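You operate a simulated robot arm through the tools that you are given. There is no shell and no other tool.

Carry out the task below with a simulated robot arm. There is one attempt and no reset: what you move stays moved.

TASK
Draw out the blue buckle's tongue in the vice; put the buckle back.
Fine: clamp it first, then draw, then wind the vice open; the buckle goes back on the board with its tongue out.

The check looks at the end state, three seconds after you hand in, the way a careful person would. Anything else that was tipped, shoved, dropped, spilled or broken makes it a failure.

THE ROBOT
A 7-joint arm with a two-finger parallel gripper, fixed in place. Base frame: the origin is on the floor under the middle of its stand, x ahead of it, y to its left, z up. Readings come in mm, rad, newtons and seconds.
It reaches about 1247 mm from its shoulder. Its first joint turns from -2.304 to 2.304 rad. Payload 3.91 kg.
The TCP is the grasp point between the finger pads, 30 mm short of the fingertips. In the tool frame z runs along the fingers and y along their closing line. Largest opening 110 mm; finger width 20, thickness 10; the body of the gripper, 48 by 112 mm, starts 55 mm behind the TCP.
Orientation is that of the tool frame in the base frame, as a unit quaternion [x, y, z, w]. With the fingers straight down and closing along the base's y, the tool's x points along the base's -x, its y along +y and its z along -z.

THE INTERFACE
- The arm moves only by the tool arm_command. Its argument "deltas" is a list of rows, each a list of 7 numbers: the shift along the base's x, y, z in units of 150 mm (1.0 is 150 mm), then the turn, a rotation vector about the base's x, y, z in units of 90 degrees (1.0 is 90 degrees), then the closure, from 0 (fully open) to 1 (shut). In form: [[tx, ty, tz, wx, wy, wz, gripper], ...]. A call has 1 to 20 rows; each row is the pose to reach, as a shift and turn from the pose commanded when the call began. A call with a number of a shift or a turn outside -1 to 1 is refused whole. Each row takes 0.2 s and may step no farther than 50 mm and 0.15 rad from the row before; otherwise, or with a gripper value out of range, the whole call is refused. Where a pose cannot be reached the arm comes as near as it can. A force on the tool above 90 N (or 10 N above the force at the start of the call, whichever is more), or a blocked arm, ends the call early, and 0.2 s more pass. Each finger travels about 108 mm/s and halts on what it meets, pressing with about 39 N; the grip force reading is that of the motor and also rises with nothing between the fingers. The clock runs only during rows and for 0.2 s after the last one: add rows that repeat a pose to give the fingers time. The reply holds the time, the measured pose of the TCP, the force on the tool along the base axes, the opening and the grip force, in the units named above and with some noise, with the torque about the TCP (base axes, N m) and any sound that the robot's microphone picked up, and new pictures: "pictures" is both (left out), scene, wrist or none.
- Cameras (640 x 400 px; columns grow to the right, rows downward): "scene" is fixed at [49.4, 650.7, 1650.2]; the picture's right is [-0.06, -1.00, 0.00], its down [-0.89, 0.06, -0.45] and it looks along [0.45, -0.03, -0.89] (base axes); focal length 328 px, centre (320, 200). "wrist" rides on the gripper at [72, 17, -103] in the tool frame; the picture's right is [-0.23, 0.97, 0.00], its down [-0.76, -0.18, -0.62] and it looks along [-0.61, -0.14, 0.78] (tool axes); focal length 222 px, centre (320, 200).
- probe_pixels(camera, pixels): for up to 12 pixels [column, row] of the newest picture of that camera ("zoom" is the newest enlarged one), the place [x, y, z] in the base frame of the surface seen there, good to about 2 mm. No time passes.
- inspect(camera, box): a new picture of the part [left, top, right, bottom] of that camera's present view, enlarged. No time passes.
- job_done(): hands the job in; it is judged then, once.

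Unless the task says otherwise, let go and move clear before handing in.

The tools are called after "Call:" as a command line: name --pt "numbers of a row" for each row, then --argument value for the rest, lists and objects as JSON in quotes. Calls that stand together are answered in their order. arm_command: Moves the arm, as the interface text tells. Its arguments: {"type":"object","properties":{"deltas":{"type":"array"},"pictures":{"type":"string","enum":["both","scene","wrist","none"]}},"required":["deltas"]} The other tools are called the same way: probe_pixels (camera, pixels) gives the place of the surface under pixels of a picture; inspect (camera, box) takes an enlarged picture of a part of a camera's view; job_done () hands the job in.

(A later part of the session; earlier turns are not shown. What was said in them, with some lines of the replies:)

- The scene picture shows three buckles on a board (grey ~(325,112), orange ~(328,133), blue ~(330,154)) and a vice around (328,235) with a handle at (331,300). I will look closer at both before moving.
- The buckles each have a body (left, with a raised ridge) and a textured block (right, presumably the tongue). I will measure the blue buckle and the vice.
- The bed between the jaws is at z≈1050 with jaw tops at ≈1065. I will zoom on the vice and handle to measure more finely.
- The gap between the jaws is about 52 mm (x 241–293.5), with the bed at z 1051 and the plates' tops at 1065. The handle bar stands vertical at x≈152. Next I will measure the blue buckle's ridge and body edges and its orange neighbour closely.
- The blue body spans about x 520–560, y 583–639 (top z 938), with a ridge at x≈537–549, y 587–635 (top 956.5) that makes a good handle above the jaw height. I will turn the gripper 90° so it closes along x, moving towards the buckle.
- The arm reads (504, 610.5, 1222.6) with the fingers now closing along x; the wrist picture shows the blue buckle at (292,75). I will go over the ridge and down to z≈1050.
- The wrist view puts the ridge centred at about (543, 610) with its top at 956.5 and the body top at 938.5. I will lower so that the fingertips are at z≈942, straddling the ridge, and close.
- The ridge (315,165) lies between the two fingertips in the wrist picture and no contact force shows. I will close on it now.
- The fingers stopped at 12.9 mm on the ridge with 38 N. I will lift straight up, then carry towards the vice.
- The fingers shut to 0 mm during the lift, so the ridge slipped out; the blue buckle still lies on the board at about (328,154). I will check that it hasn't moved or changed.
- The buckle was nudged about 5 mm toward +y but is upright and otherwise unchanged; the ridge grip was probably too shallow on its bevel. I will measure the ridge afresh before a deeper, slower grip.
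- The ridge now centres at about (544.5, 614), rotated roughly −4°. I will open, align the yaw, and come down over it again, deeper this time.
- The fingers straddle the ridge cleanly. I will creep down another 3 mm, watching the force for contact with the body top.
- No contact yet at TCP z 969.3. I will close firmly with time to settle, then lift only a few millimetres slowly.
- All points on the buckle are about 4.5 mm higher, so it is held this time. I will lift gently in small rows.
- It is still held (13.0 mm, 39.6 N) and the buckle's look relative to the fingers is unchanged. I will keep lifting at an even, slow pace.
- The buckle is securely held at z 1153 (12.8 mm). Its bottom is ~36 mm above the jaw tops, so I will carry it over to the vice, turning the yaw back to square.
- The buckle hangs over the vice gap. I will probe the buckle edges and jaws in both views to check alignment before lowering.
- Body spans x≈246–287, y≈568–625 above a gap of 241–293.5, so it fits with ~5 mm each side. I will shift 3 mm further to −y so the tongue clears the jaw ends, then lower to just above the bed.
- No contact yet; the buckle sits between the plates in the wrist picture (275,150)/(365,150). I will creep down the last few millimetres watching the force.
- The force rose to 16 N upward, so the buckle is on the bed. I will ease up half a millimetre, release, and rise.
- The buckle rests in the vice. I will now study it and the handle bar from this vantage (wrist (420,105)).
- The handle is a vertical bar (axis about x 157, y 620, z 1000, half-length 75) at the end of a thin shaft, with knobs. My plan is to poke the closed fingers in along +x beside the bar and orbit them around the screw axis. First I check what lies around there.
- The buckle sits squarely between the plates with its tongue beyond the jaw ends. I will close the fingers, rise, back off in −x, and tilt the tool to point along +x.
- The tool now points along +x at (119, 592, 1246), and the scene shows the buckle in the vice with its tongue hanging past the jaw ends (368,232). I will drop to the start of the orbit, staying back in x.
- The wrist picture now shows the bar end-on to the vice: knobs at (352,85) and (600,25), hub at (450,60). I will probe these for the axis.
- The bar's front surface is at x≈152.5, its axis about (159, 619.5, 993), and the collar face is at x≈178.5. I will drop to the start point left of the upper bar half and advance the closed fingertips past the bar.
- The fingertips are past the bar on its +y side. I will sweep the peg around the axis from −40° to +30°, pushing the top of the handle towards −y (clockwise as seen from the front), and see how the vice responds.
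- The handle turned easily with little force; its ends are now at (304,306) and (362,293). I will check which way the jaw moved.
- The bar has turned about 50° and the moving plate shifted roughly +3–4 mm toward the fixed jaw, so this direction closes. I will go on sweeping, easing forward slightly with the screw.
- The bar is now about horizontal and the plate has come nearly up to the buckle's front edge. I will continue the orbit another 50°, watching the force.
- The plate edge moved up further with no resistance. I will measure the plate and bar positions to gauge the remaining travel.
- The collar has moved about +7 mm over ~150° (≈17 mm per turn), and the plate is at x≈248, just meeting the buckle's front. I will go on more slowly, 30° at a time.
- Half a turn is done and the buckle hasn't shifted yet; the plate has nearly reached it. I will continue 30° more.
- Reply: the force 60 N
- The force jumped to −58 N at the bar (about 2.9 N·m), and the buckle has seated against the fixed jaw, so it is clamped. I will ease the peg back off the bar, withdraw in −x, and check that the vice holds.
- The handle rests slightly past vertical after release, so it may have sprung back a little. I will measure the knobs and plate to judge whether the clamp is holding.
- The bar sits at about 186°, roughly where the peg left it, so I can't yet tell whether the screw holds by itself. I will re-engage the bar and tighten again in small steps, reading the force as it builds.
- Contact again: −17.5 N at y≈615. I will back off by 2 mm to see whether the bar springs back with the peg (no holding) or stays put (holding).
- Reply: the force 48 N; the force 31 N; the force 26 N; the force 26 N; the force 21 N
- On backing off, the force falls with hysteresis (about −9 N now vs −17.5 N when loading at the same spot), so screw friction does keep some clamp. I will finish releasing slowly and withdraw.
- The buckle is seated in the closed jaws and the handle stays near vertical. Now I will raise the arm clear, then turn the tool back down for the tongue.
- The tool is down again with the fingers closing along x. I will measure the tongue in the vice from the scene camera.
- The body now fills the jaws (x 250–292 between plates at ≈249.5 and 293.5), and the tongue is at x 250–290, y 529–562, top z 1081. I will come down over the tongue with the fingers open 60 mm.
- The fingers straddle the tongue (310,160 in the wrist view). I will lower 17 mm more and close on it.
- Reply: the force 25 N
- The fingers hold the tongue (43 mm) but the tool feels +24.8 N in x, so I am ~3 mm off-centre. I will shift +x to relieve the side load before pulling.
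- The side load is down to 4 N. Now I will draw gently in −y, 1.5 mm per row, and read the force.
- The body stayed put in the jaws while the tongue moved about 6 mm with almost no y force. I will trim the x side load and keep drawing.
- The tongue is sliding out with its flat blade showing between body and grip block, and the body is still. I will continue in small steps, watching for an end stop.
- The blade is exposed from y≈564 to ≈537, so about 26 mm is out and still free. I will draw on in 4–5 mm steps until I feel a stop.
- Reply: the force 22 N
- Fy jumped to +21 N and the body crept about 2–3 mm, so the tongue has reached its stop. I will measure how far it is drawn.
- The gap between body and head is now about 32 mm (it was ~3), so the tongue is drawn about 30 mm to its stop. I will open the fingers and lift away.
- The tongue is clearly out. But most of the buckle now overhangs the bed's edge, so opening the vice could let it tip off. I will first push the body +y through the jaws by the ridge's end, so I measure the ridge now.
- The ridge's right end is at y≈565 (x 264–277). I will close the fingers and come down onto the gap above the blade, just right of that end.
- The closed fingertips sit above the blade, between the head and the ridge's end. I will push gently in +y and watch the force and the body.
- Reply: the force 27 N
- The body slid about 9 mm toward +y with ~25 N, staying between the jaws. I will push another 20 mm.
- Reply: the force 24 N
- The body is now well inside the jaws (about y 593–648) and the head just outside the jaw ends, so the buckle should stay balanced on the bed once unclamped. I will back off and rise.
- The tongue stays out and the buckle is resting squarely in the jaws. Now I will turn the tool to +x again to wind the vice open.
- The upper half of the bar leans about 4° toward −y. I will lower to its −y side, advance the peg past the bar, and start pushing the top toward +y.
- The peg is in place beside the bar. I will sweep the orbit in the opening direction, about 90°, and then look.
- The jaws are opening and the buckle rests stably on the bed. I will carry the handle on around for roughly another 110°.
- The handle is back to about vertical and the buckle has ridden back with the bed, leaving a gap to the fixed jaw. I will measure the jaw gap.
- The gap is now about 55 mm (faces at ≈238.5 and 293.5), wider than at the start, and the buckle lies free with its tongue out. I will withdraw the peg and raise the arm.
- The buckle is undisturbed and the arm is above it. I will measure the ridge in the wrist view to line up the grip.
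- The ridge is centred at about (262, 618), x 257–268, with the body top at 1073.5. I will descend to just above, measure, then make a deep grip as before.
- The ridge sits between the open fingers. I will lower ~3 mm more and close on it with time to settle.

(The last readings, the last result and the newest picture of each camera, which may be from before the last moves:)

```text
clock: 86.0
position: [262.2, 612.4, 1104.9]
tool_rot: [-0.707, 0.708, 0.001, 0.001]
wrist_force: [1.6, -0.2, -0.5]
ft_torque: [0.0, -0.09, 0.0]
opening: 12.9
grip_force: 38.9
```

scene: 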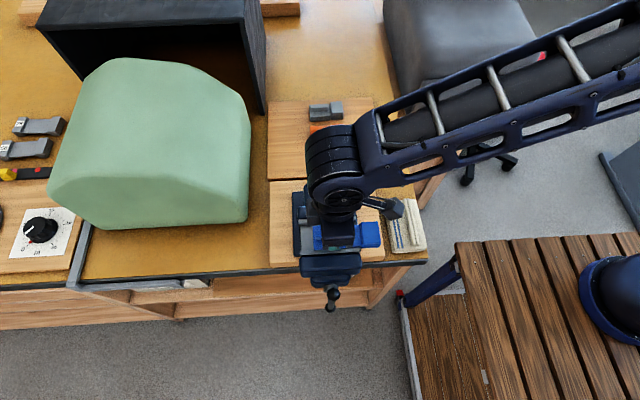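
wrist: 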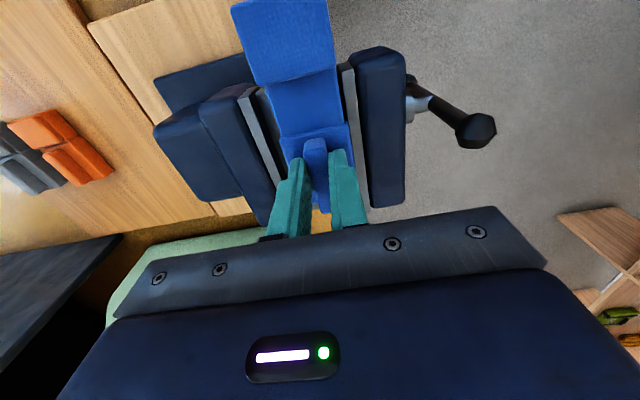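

The grip is on at 12.9 mm with 39 N. I will lift slowly by 12 mm and check the buckle comes up level.

Call:
arm_command --pt "0 0 0.007 0 0 0 1.0" --pt "0 0 0.014 0 0 0 1.0" --pt "0 0 0.025 0 0 0 1.0" --pt "0 0 0.04 0 0 0 1.0" --pt "0 0 0.06 0 0 0 1.0" --pt "0 0 0.08 0 0 0 1.0"

Call:
inspect --camera "scene" --box '[300, 205, 390, 255]'

Call:
probe_pixels --camera "wrist" --pixels '[[290, 70], [245, 20], [320, 20], [300, 105], [320, 140], [295, 145], [345, 135], [312, 150]]'

```text
clock: 87.4
position: [261.8, 613.5, 1116.9]
tool_rot: [-0.707, 0.707, 0.0, 0.0]
wrist_force: [0.1, -0.4, -0.4]
ft_torque: [0.0, 0.0, 0.01]
opening: 13.1
grip_force: 39.4
```

scene: 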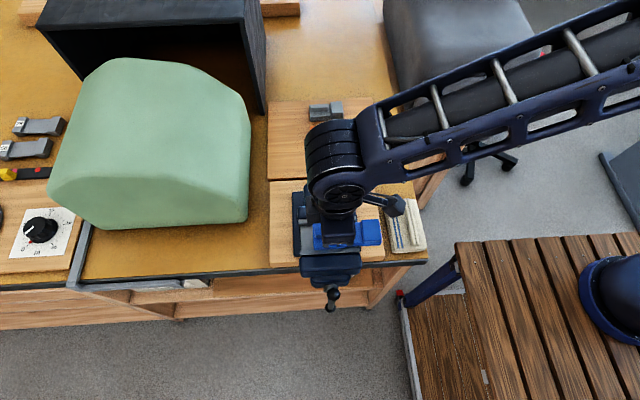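
wrist: 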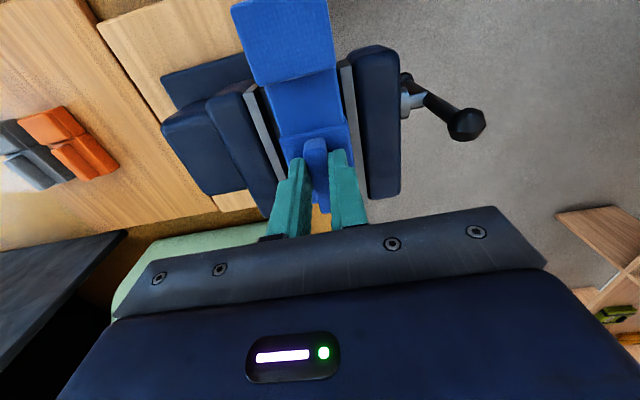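

```text
7.11 times, centred on (345, 230) of scene
```

zoom: 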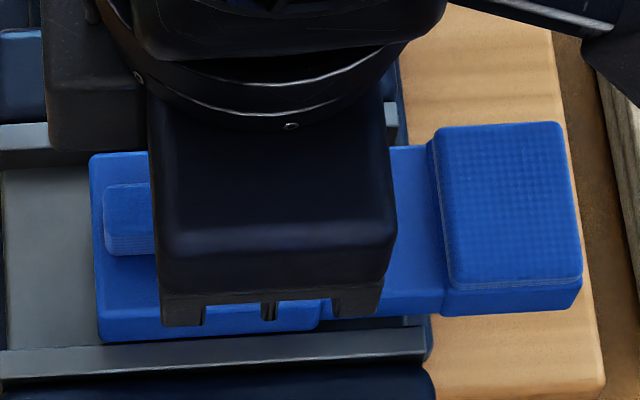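

```text
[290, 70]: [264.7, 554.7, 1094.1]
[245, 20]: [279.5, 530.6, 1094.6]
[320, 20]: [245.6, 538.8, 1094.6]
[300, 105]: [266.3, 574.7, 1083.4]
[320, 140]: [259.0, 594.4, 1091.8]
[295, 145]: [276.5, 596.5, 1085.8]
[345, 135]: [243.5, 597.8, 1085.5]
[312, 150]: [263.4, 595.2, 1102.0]
```

The buckle came up 12 mm and level, tongue still out. I will keep lifting slowly to clear the jaws.

Call:
arm_command --pt "0 0 0.02 0 0 0 1.0" --pt "0 0 0.06 0 0 0 1.0" --pt "0 0 0.11 0 0 0 1.0" --pt "0 0 0.16 0 0 0 1.0" --pt "0 0 0.21 0 0 0 1.0" --pt "0 0 0.26 0 0 0 1.0" --pt "0 0 0.31 0 0 0 1.0" --pt "0 0 0.34 0 0 0 1.0" --pt "0 0 0.35 0 0 0 1.0" --pictures "none"

Call:
arm_command --pt "0.02 0 0 0 0 0 1.0" --pt "0.06 0 0 0 0 0 1.0" --pt "0.12 0 0 0 0 0 1.0" --pt "0.19 0 0 0 0 0 1.0" --pt "0.27 0 0 0 0 0 1.0" --pt "0.35 0 0 0 0 0 1.0" --pt "0.43 0 0 0 0 0 1.0" --pt "0.51 0 0 0 0 0 1.0" --pt "0.59 0 0 0 0 0 1.0" --pt "0.67 0 0 0 0 0 1.0" --pt "0.75 0 0 0 0 0 1.0" --pt "0.83 0 0 0 0 0 1.0" --pt "0.91 0 0 0 0 0 1.0" --pt "0.97 0 0 0 0 0 1.0" --pt "1.0 0 0 0 0 0 1.0"

```text
clock: 89.4
position: [263.0, 612.4, 1169.1]
tool_rot: [-0.706, 0.708, 0.0, 0.0]
wrist_force: [0.2, -0.4, -0.9]
ft_torque: [-0.02, 0.02, 0.0]
opening: 13.2
grip_force: 39.0
```

```text
clock: 92.6
position: [412.5, 612.3, 1169.1]
tool_rot: [0.707, -0.707, -0.001, -0.001]
wrist_force: [0.6, -0.3, -0.6]
ft_torque: [-0.01, 0.0, -0.03]
opening: 13.1
grip_force: 39.3
```

scene: 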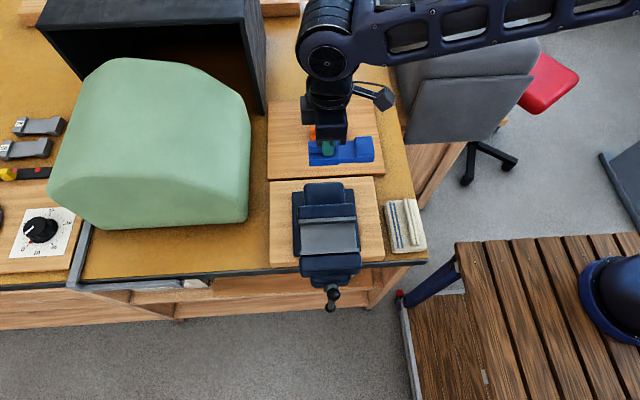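
wrist: 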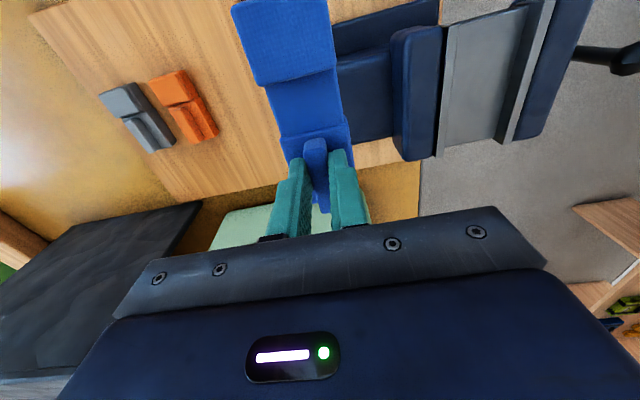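

The buckle is held steadily (13.1 mm) over the board region with the vice visibly open. I will move on to above its original spot.

Call:
arm_command --pt "0.02 0 0 0 0 0 1.0" --pt "0.06 0 0 0 0 0 1.0" --pt "0.12 -0.01 0 0 0 0 1.0" --pt "0.19 -0.02 0 0 0 0 1.0" --pt "0.27 -0.03 0 0 0 0 1.0" --pt "0.35 -0.04 0 0 0 0 1.0" --pt "0.43 -0.05 0 0 0 0 1.0" --pt "0.51 -0.06 0 0 0 0 1.0" --pt "0.59 -0.063 0 0 0 0 1.0" --pt "0.67 -0.063 0 0 0 0 1.0" --pt "0.75 -0.063 0 0 0 0 1.0" --pt "0.81 -0.063 0 0 0 0 1.0" --pt "0.84 -0.063 0 0 0 0 1.0" --pt "0.853 -0.063 0 0 0 0 1.0" --pictures "none"

Call:
arm_command --pt "0 0 -0.03 0 0 0 1.0" --pt "0 0 -0.09 0 0 0 1.0" --pt "0 0 -0.16 0 0 0 1.0" --pt "0 0 -0.24 0 0 0 1.0" --pt "0 0 -0.32 0 0 0 1.0" --pt "0 0 -0.4 0 0 0 1.0" --pt "0 0 -0.48 0 0 0 1.0" --pt "0 0 -0.56 0 0 0 1.0" --pt "0 0 -0.64 0 0 0 1.0" --pt "0 0 -0.72 0 0 0 1.0" --pt "0 0 -0.8 0 0 0 1.0" --pt "0 0 -0.88 0 0 0 1.0" --pt "0 0 -0.95 0 0 0 1.0" --pt "0 0 -1.0 0 0 0 1.0"

```text
clock: 95.6
position: [539.6, 603.7, 1168.4]
tool_rot: [0.707, -0.707, -0.001, 0.0]
wrist_force: [-0.5, -0.1, -0.3]
ft_torque: [0.02, -0.05, 0.0]
opening: 12.9
grip_force: 39.5
```

```text
clock: 98.6
position: [539.2, 602.8, 1018.3]
tool_rot: [-0.706, 0.708, 0.0, 0.0]
wrist_force: [-0.8, 0.9, -0.9]
ft_torque: [0.04, 0.0, 0.0]
opening: 13.1
grip_force: 38.5
```

scene: 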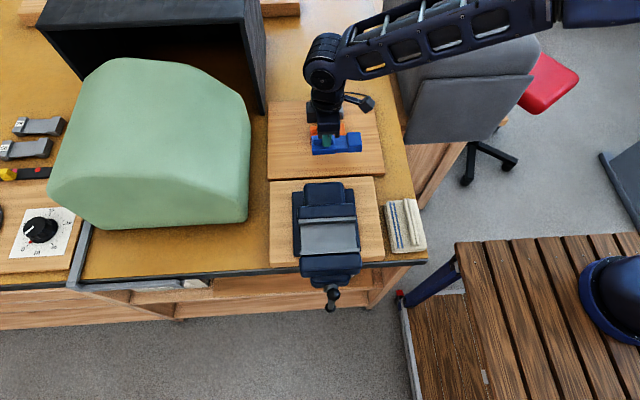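
wrist: 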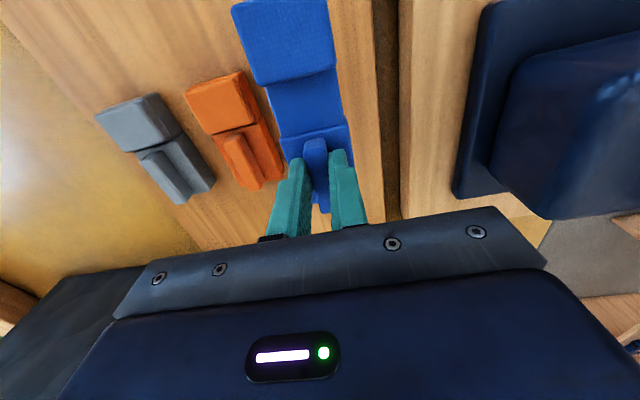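

The buckle is 48 mm above the board, clear of the orange one. I will lower to just above the surface, then creep until I feel it touch.

Call:
arm_command --pt "0 0 -0.05 0 0 0 1.0" --pt "0 0 -0.11 0 0 0 1.0" --pt "0 0 -0.17 0 0 0 1.0" --pt "0 0 -0.22 0 0 0 1.0" --pt "0 0 -0.26 0 0 0 1.0" --pt "0 0 -0.285 0 0 0 1.0" --pt "0 0 -0.295 0 0 0 1.0" --pt "0 0 -0.295 0 0 0 1.0" --pictures "none"

Call:
arm_command --pt "0 0 -0.007 0 0 0 1.0" --pt "0 0 -0.014 0 0 0 1.0" --pt "0 0 -0.02 0 0 0 1.0" --pt "0 0 -0.02 0 0 0 1.0" --pictures "none"

```text
clock: 100.4
position: [539.7, 603.3, 975.3]
tool_rot: [-0.706, 0.708, 0.0, 0.001]
wrist_force: [-0.8, -0.3, 0.1]
ft_torque: [0.01, 0.02, -0.02]
opening: 13.2
grip_force: 39.1
```

```text
clock: 101.4
position: [541.6, 602.7, 971.9]
tool_rot: [-0.706, 0.708, -0.001, 0.0]
wrist_force: [-0.9, -0.1, -1.0]
ft_torque: [0.04, 0.02, 0.01]
opening: 13.0
grip_force: 39.4
```

Call:
arm_command --pt "0 0 -0.004 0 0 0 1.0" --pt "0 0 -0.008 0 0 0 1.0" --pt "0 0 -0.011 0 0 0 1.0" --pt "0 0 -0.011 0 0 0 1.0" --pictures "none"

```text
clock: 102.4
position: [540.7, 602.9, 971.7]
tool_rot: [-0.706, 0.708, 0.0, 0.001]
wrist_force: [-0.8, 0.6, -1.5]
ft_torque: [0.03, 0.0, -0.01]
opening: 13.2
grip_force: 39.6
```

No contact yet (Fz −1.5 N at z≈971). I will keep creeping down in sub-millimetre steps.

Call:
arm_command --pt "0 0 -0.004 0 0 0 1.0" --pt "0 0 -0.008 0 0 0 1.0" --pt "0 0 -0.008 0 0 0 1.0" --pictures "both"

```text
clock: 103.2
position: [540.7, 603.7, 970.0]
tool_rot: [-0.707, 0.708, 0.001, -0.001]
wrist_force: [0.9, -0.9, 3.1]
ft_torque: [-0.08, 0.02, 0.04]
opening: 12.8
grip_force: 39.1
```

scene: 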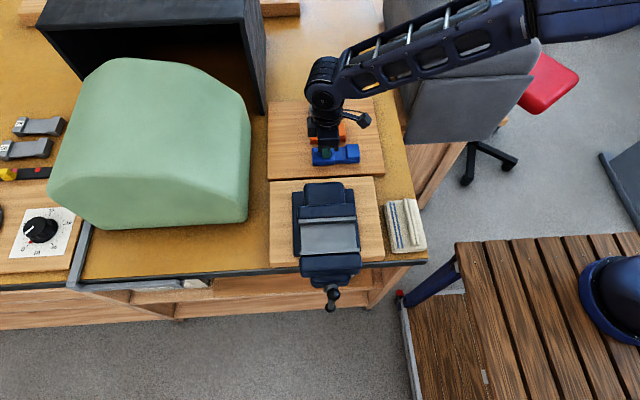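
wrist: 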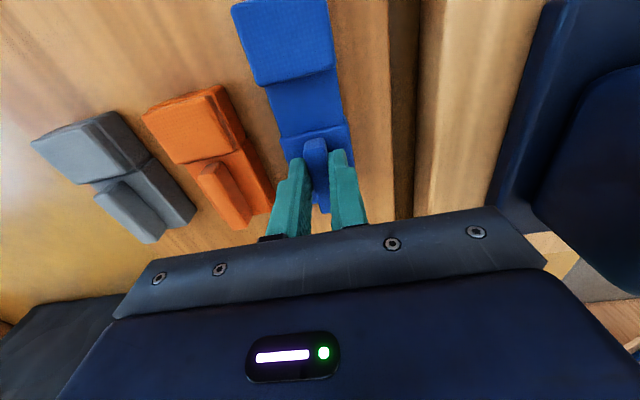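

Fz turned to +3 N, so the buckle is touching the board. I will open the fingers and rise straight up.

Call:
arm_command --pt "0 0 0 0 0 0 0.9" --pt "0 0 0 0 0 0 0.75" --pt "0 0 0 0 0 0 0.7" --pt "0 0 0 0 0 0 0.7" --pt "0 0 0.05 0 0 0 0.7" --pt "0 0 0.2 0 0 0 0.7" --pt "0 0 0.5 0 0 0 0.7" --pt "0 0 0.8 0 0 0 0.7" --pt "0 0 1.0 0 0 0 0.7"

```text
clock: 105.2
position: [540.8, 604.5, 1120.4]
tool_rot: [-0.707, 0.707, 0.0, 0.001]
wrist_force: [1.3, -0.2, 0.2]
ft_torque: [-0.03, 0.04, -0.02]
opening: 33.1
grip_force: 0.1
```

scene: 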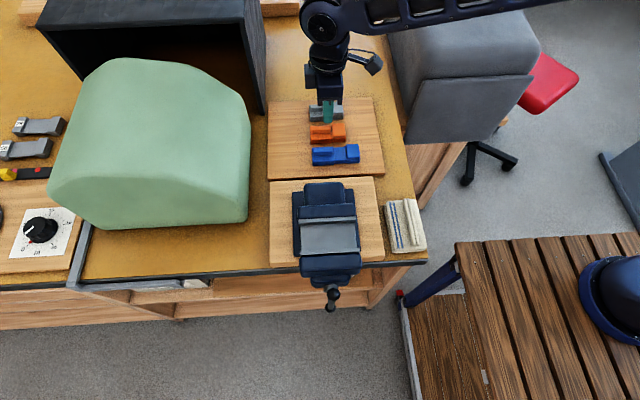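
wrist: 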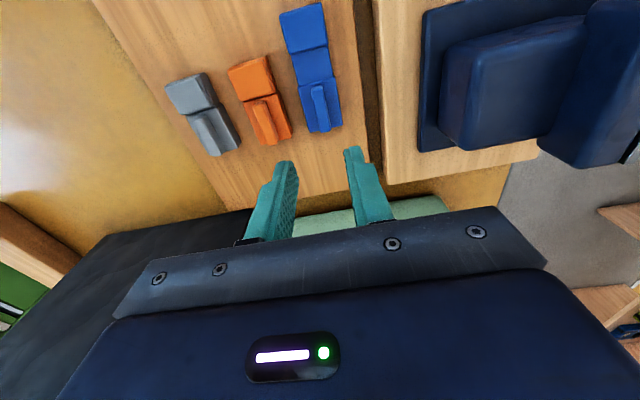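

The blue buckle lies on the board with its tongue out (335,154). I will inspect it, the neighbours and the vice, and move the arm clear.

Call:
inspect --camera "scene" --box '[300, 95, 370, 175]'

Call:
inspect --camera "wrist" --box '[150, 0, 370, 170]'

Call:
inspect --camera "scene" --box '[260, 170, 440, 320]'

```text
5.00 times, centred on (335, 135) of scene
```

zoom: 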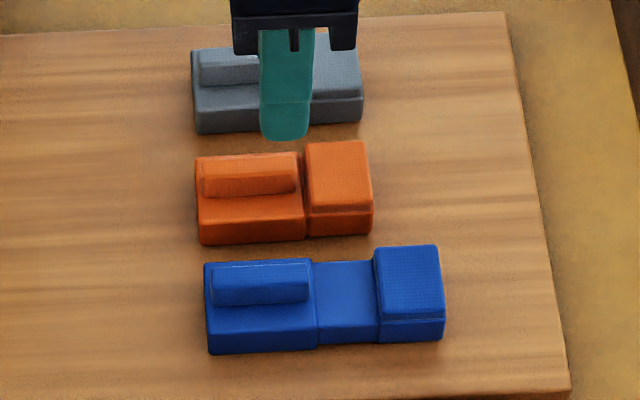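

```text
2.35 times, centred on (260, 85) of wrist
```

zoom: 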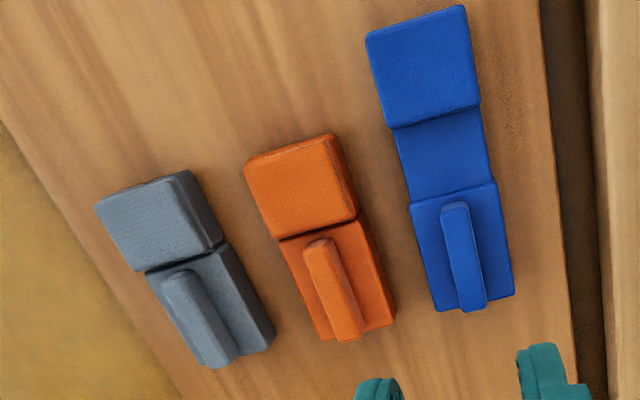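

```text
2.67 times, centred on (350, 245) of scene
```

zoom: 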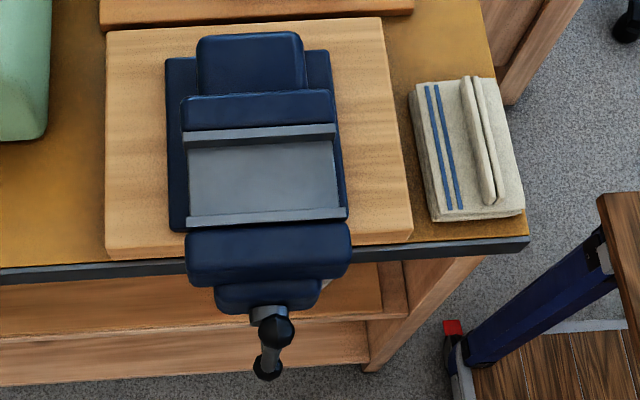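

Everything looks right: tongue out, vice open, neighbours untouched. I will verify the drawn length and move the arm up and away.

Call:
probe_pixels --camera "wrist" --pixels '[[287, 53], [313, 44], [292, 88], [318, 80], [282, 15], [308, 4], [300, 30], [308, 65], [300, 105]]'

Call:
arm_command --pt "0 0 0.3 0 0 0 0.5" --pt "-0.1 -0.1 0.6 0 0 0 0.2" --pt "-0.3 -0.3 0.8 0 0 0 0" --pt "-0.5 -0.5 0.9 0 0 0 0" --pt "-0.7 -0.7 1.0 0 0 0 0" --pt "-0.9 -0.9 1.0 0 0 0 0" --pt "-1.0 -1.0 1.0 0 0 0 0"

```text
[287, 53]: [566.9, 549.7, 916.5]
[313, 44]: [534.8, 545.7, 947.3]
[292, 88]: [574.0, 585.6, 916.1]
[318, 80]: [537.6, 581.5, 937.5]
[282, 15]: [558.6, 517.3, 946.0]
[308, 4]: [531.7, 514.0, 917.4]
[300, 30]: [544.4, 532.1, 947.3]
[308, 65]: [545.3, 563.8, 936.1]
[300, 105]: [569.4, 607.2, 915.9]
```

```text
refused: row 3 steps farther than a row can; nothing moved
```

The head is at y≈515–548 and the body starts at ≈582, so the tongue is still fully out. The last move was refused for its step size; I will repeat it with smaller steps.

Call:
arm_command --pt "0 0 0.25 0 0 0 0.6" --pt "0 0 0.5 0 0 0 0.4" --pt "-0.1 -0.1 0.7 0 0 0 0.2" --pt "-0.25 -0.25 0.85 0 0 0 0" --pt "-0.4 -0.4 0.95 0 0 0 0" --pt "-0.6 -0.6 1.0 0 0 0 0" --pt "-0.8 -0.8 1.0 0 0 0 0" --pt "-1.0 -1.0 1.0 0 0 0 0"

Call:
inspect --camera "scene" --box '[260, 90, 440, 320]'

```text
clock: 107.0
position: [391.0, 452.2, 1268.9]
tool_rot: [-0.706, 0.708, 0.0, -0.001]
wrist_force: [0.3, 0.0, -0.8]
ft_torque: [-0.02, 0.06, 0.0]
opening: 110.3
grip_force: 0.0
```

scene: 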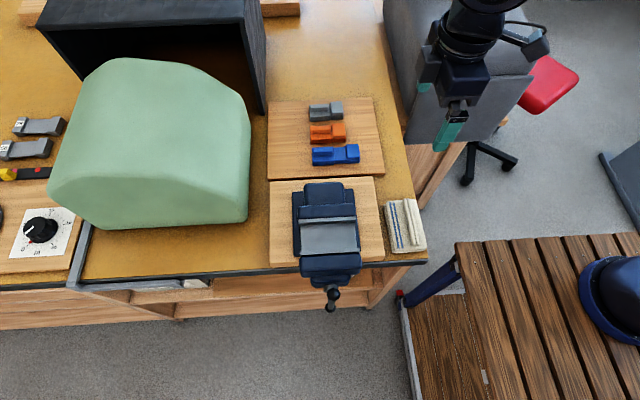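
wrist: 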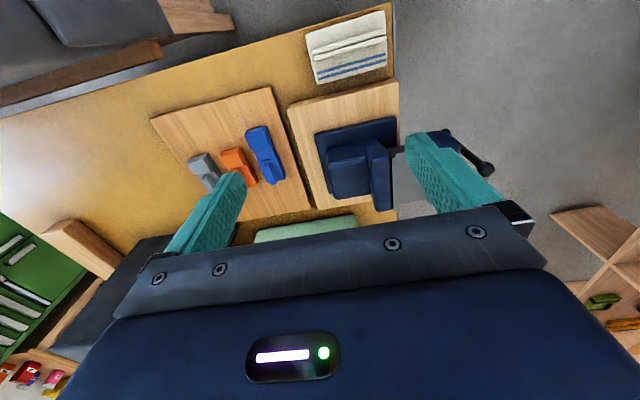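

```text
1.74 times, centred on (350, 205) of scene
```

zoom: 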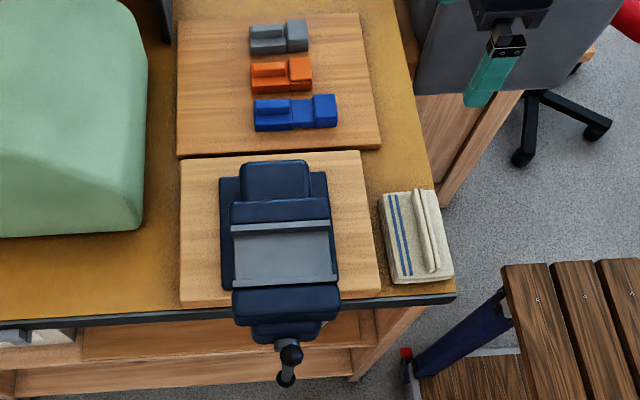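

The blue buckle is on the board at (335,154) with its tongue drawn out. The vice is open and empty, the other two buckles are in place, and the arm is clear with its fingers open. I am handing the job in.

Call:
job_done

```text
The job is handed in.
```

The blue buckle is back on the board with its tongue drawn out about 30 mm to the stop, and the vice is open again. The job is handed in, but I haven't been told how it was judged.

- **Order of work:** I clamped the buckle in the vice, drew the tongue, then wound the vice open and returned the buckle. The jaw gap was about 55 mm afterwards, slightly wider than the 52 mm or so at the start.
- **First grip slipped:** My first lift lost the buckle's ridge. It dropped or slid a few millimetres on the board but stayed upright, and the second, deeper grip held.
- **Clamp was light:** The vice sprang back a little after tightening, so the body crept about 3 mm when the tongue hit its stop.
- **Buckle shifted before opening:** With the tongue out it overhung the vice bed and might have tipped off. I pushed the body about 30 mm further into the jaws first.

In the last pictures the grey and orange buckles and everything else nearby looked undisturbed, and the arm was clear with its fingers open.
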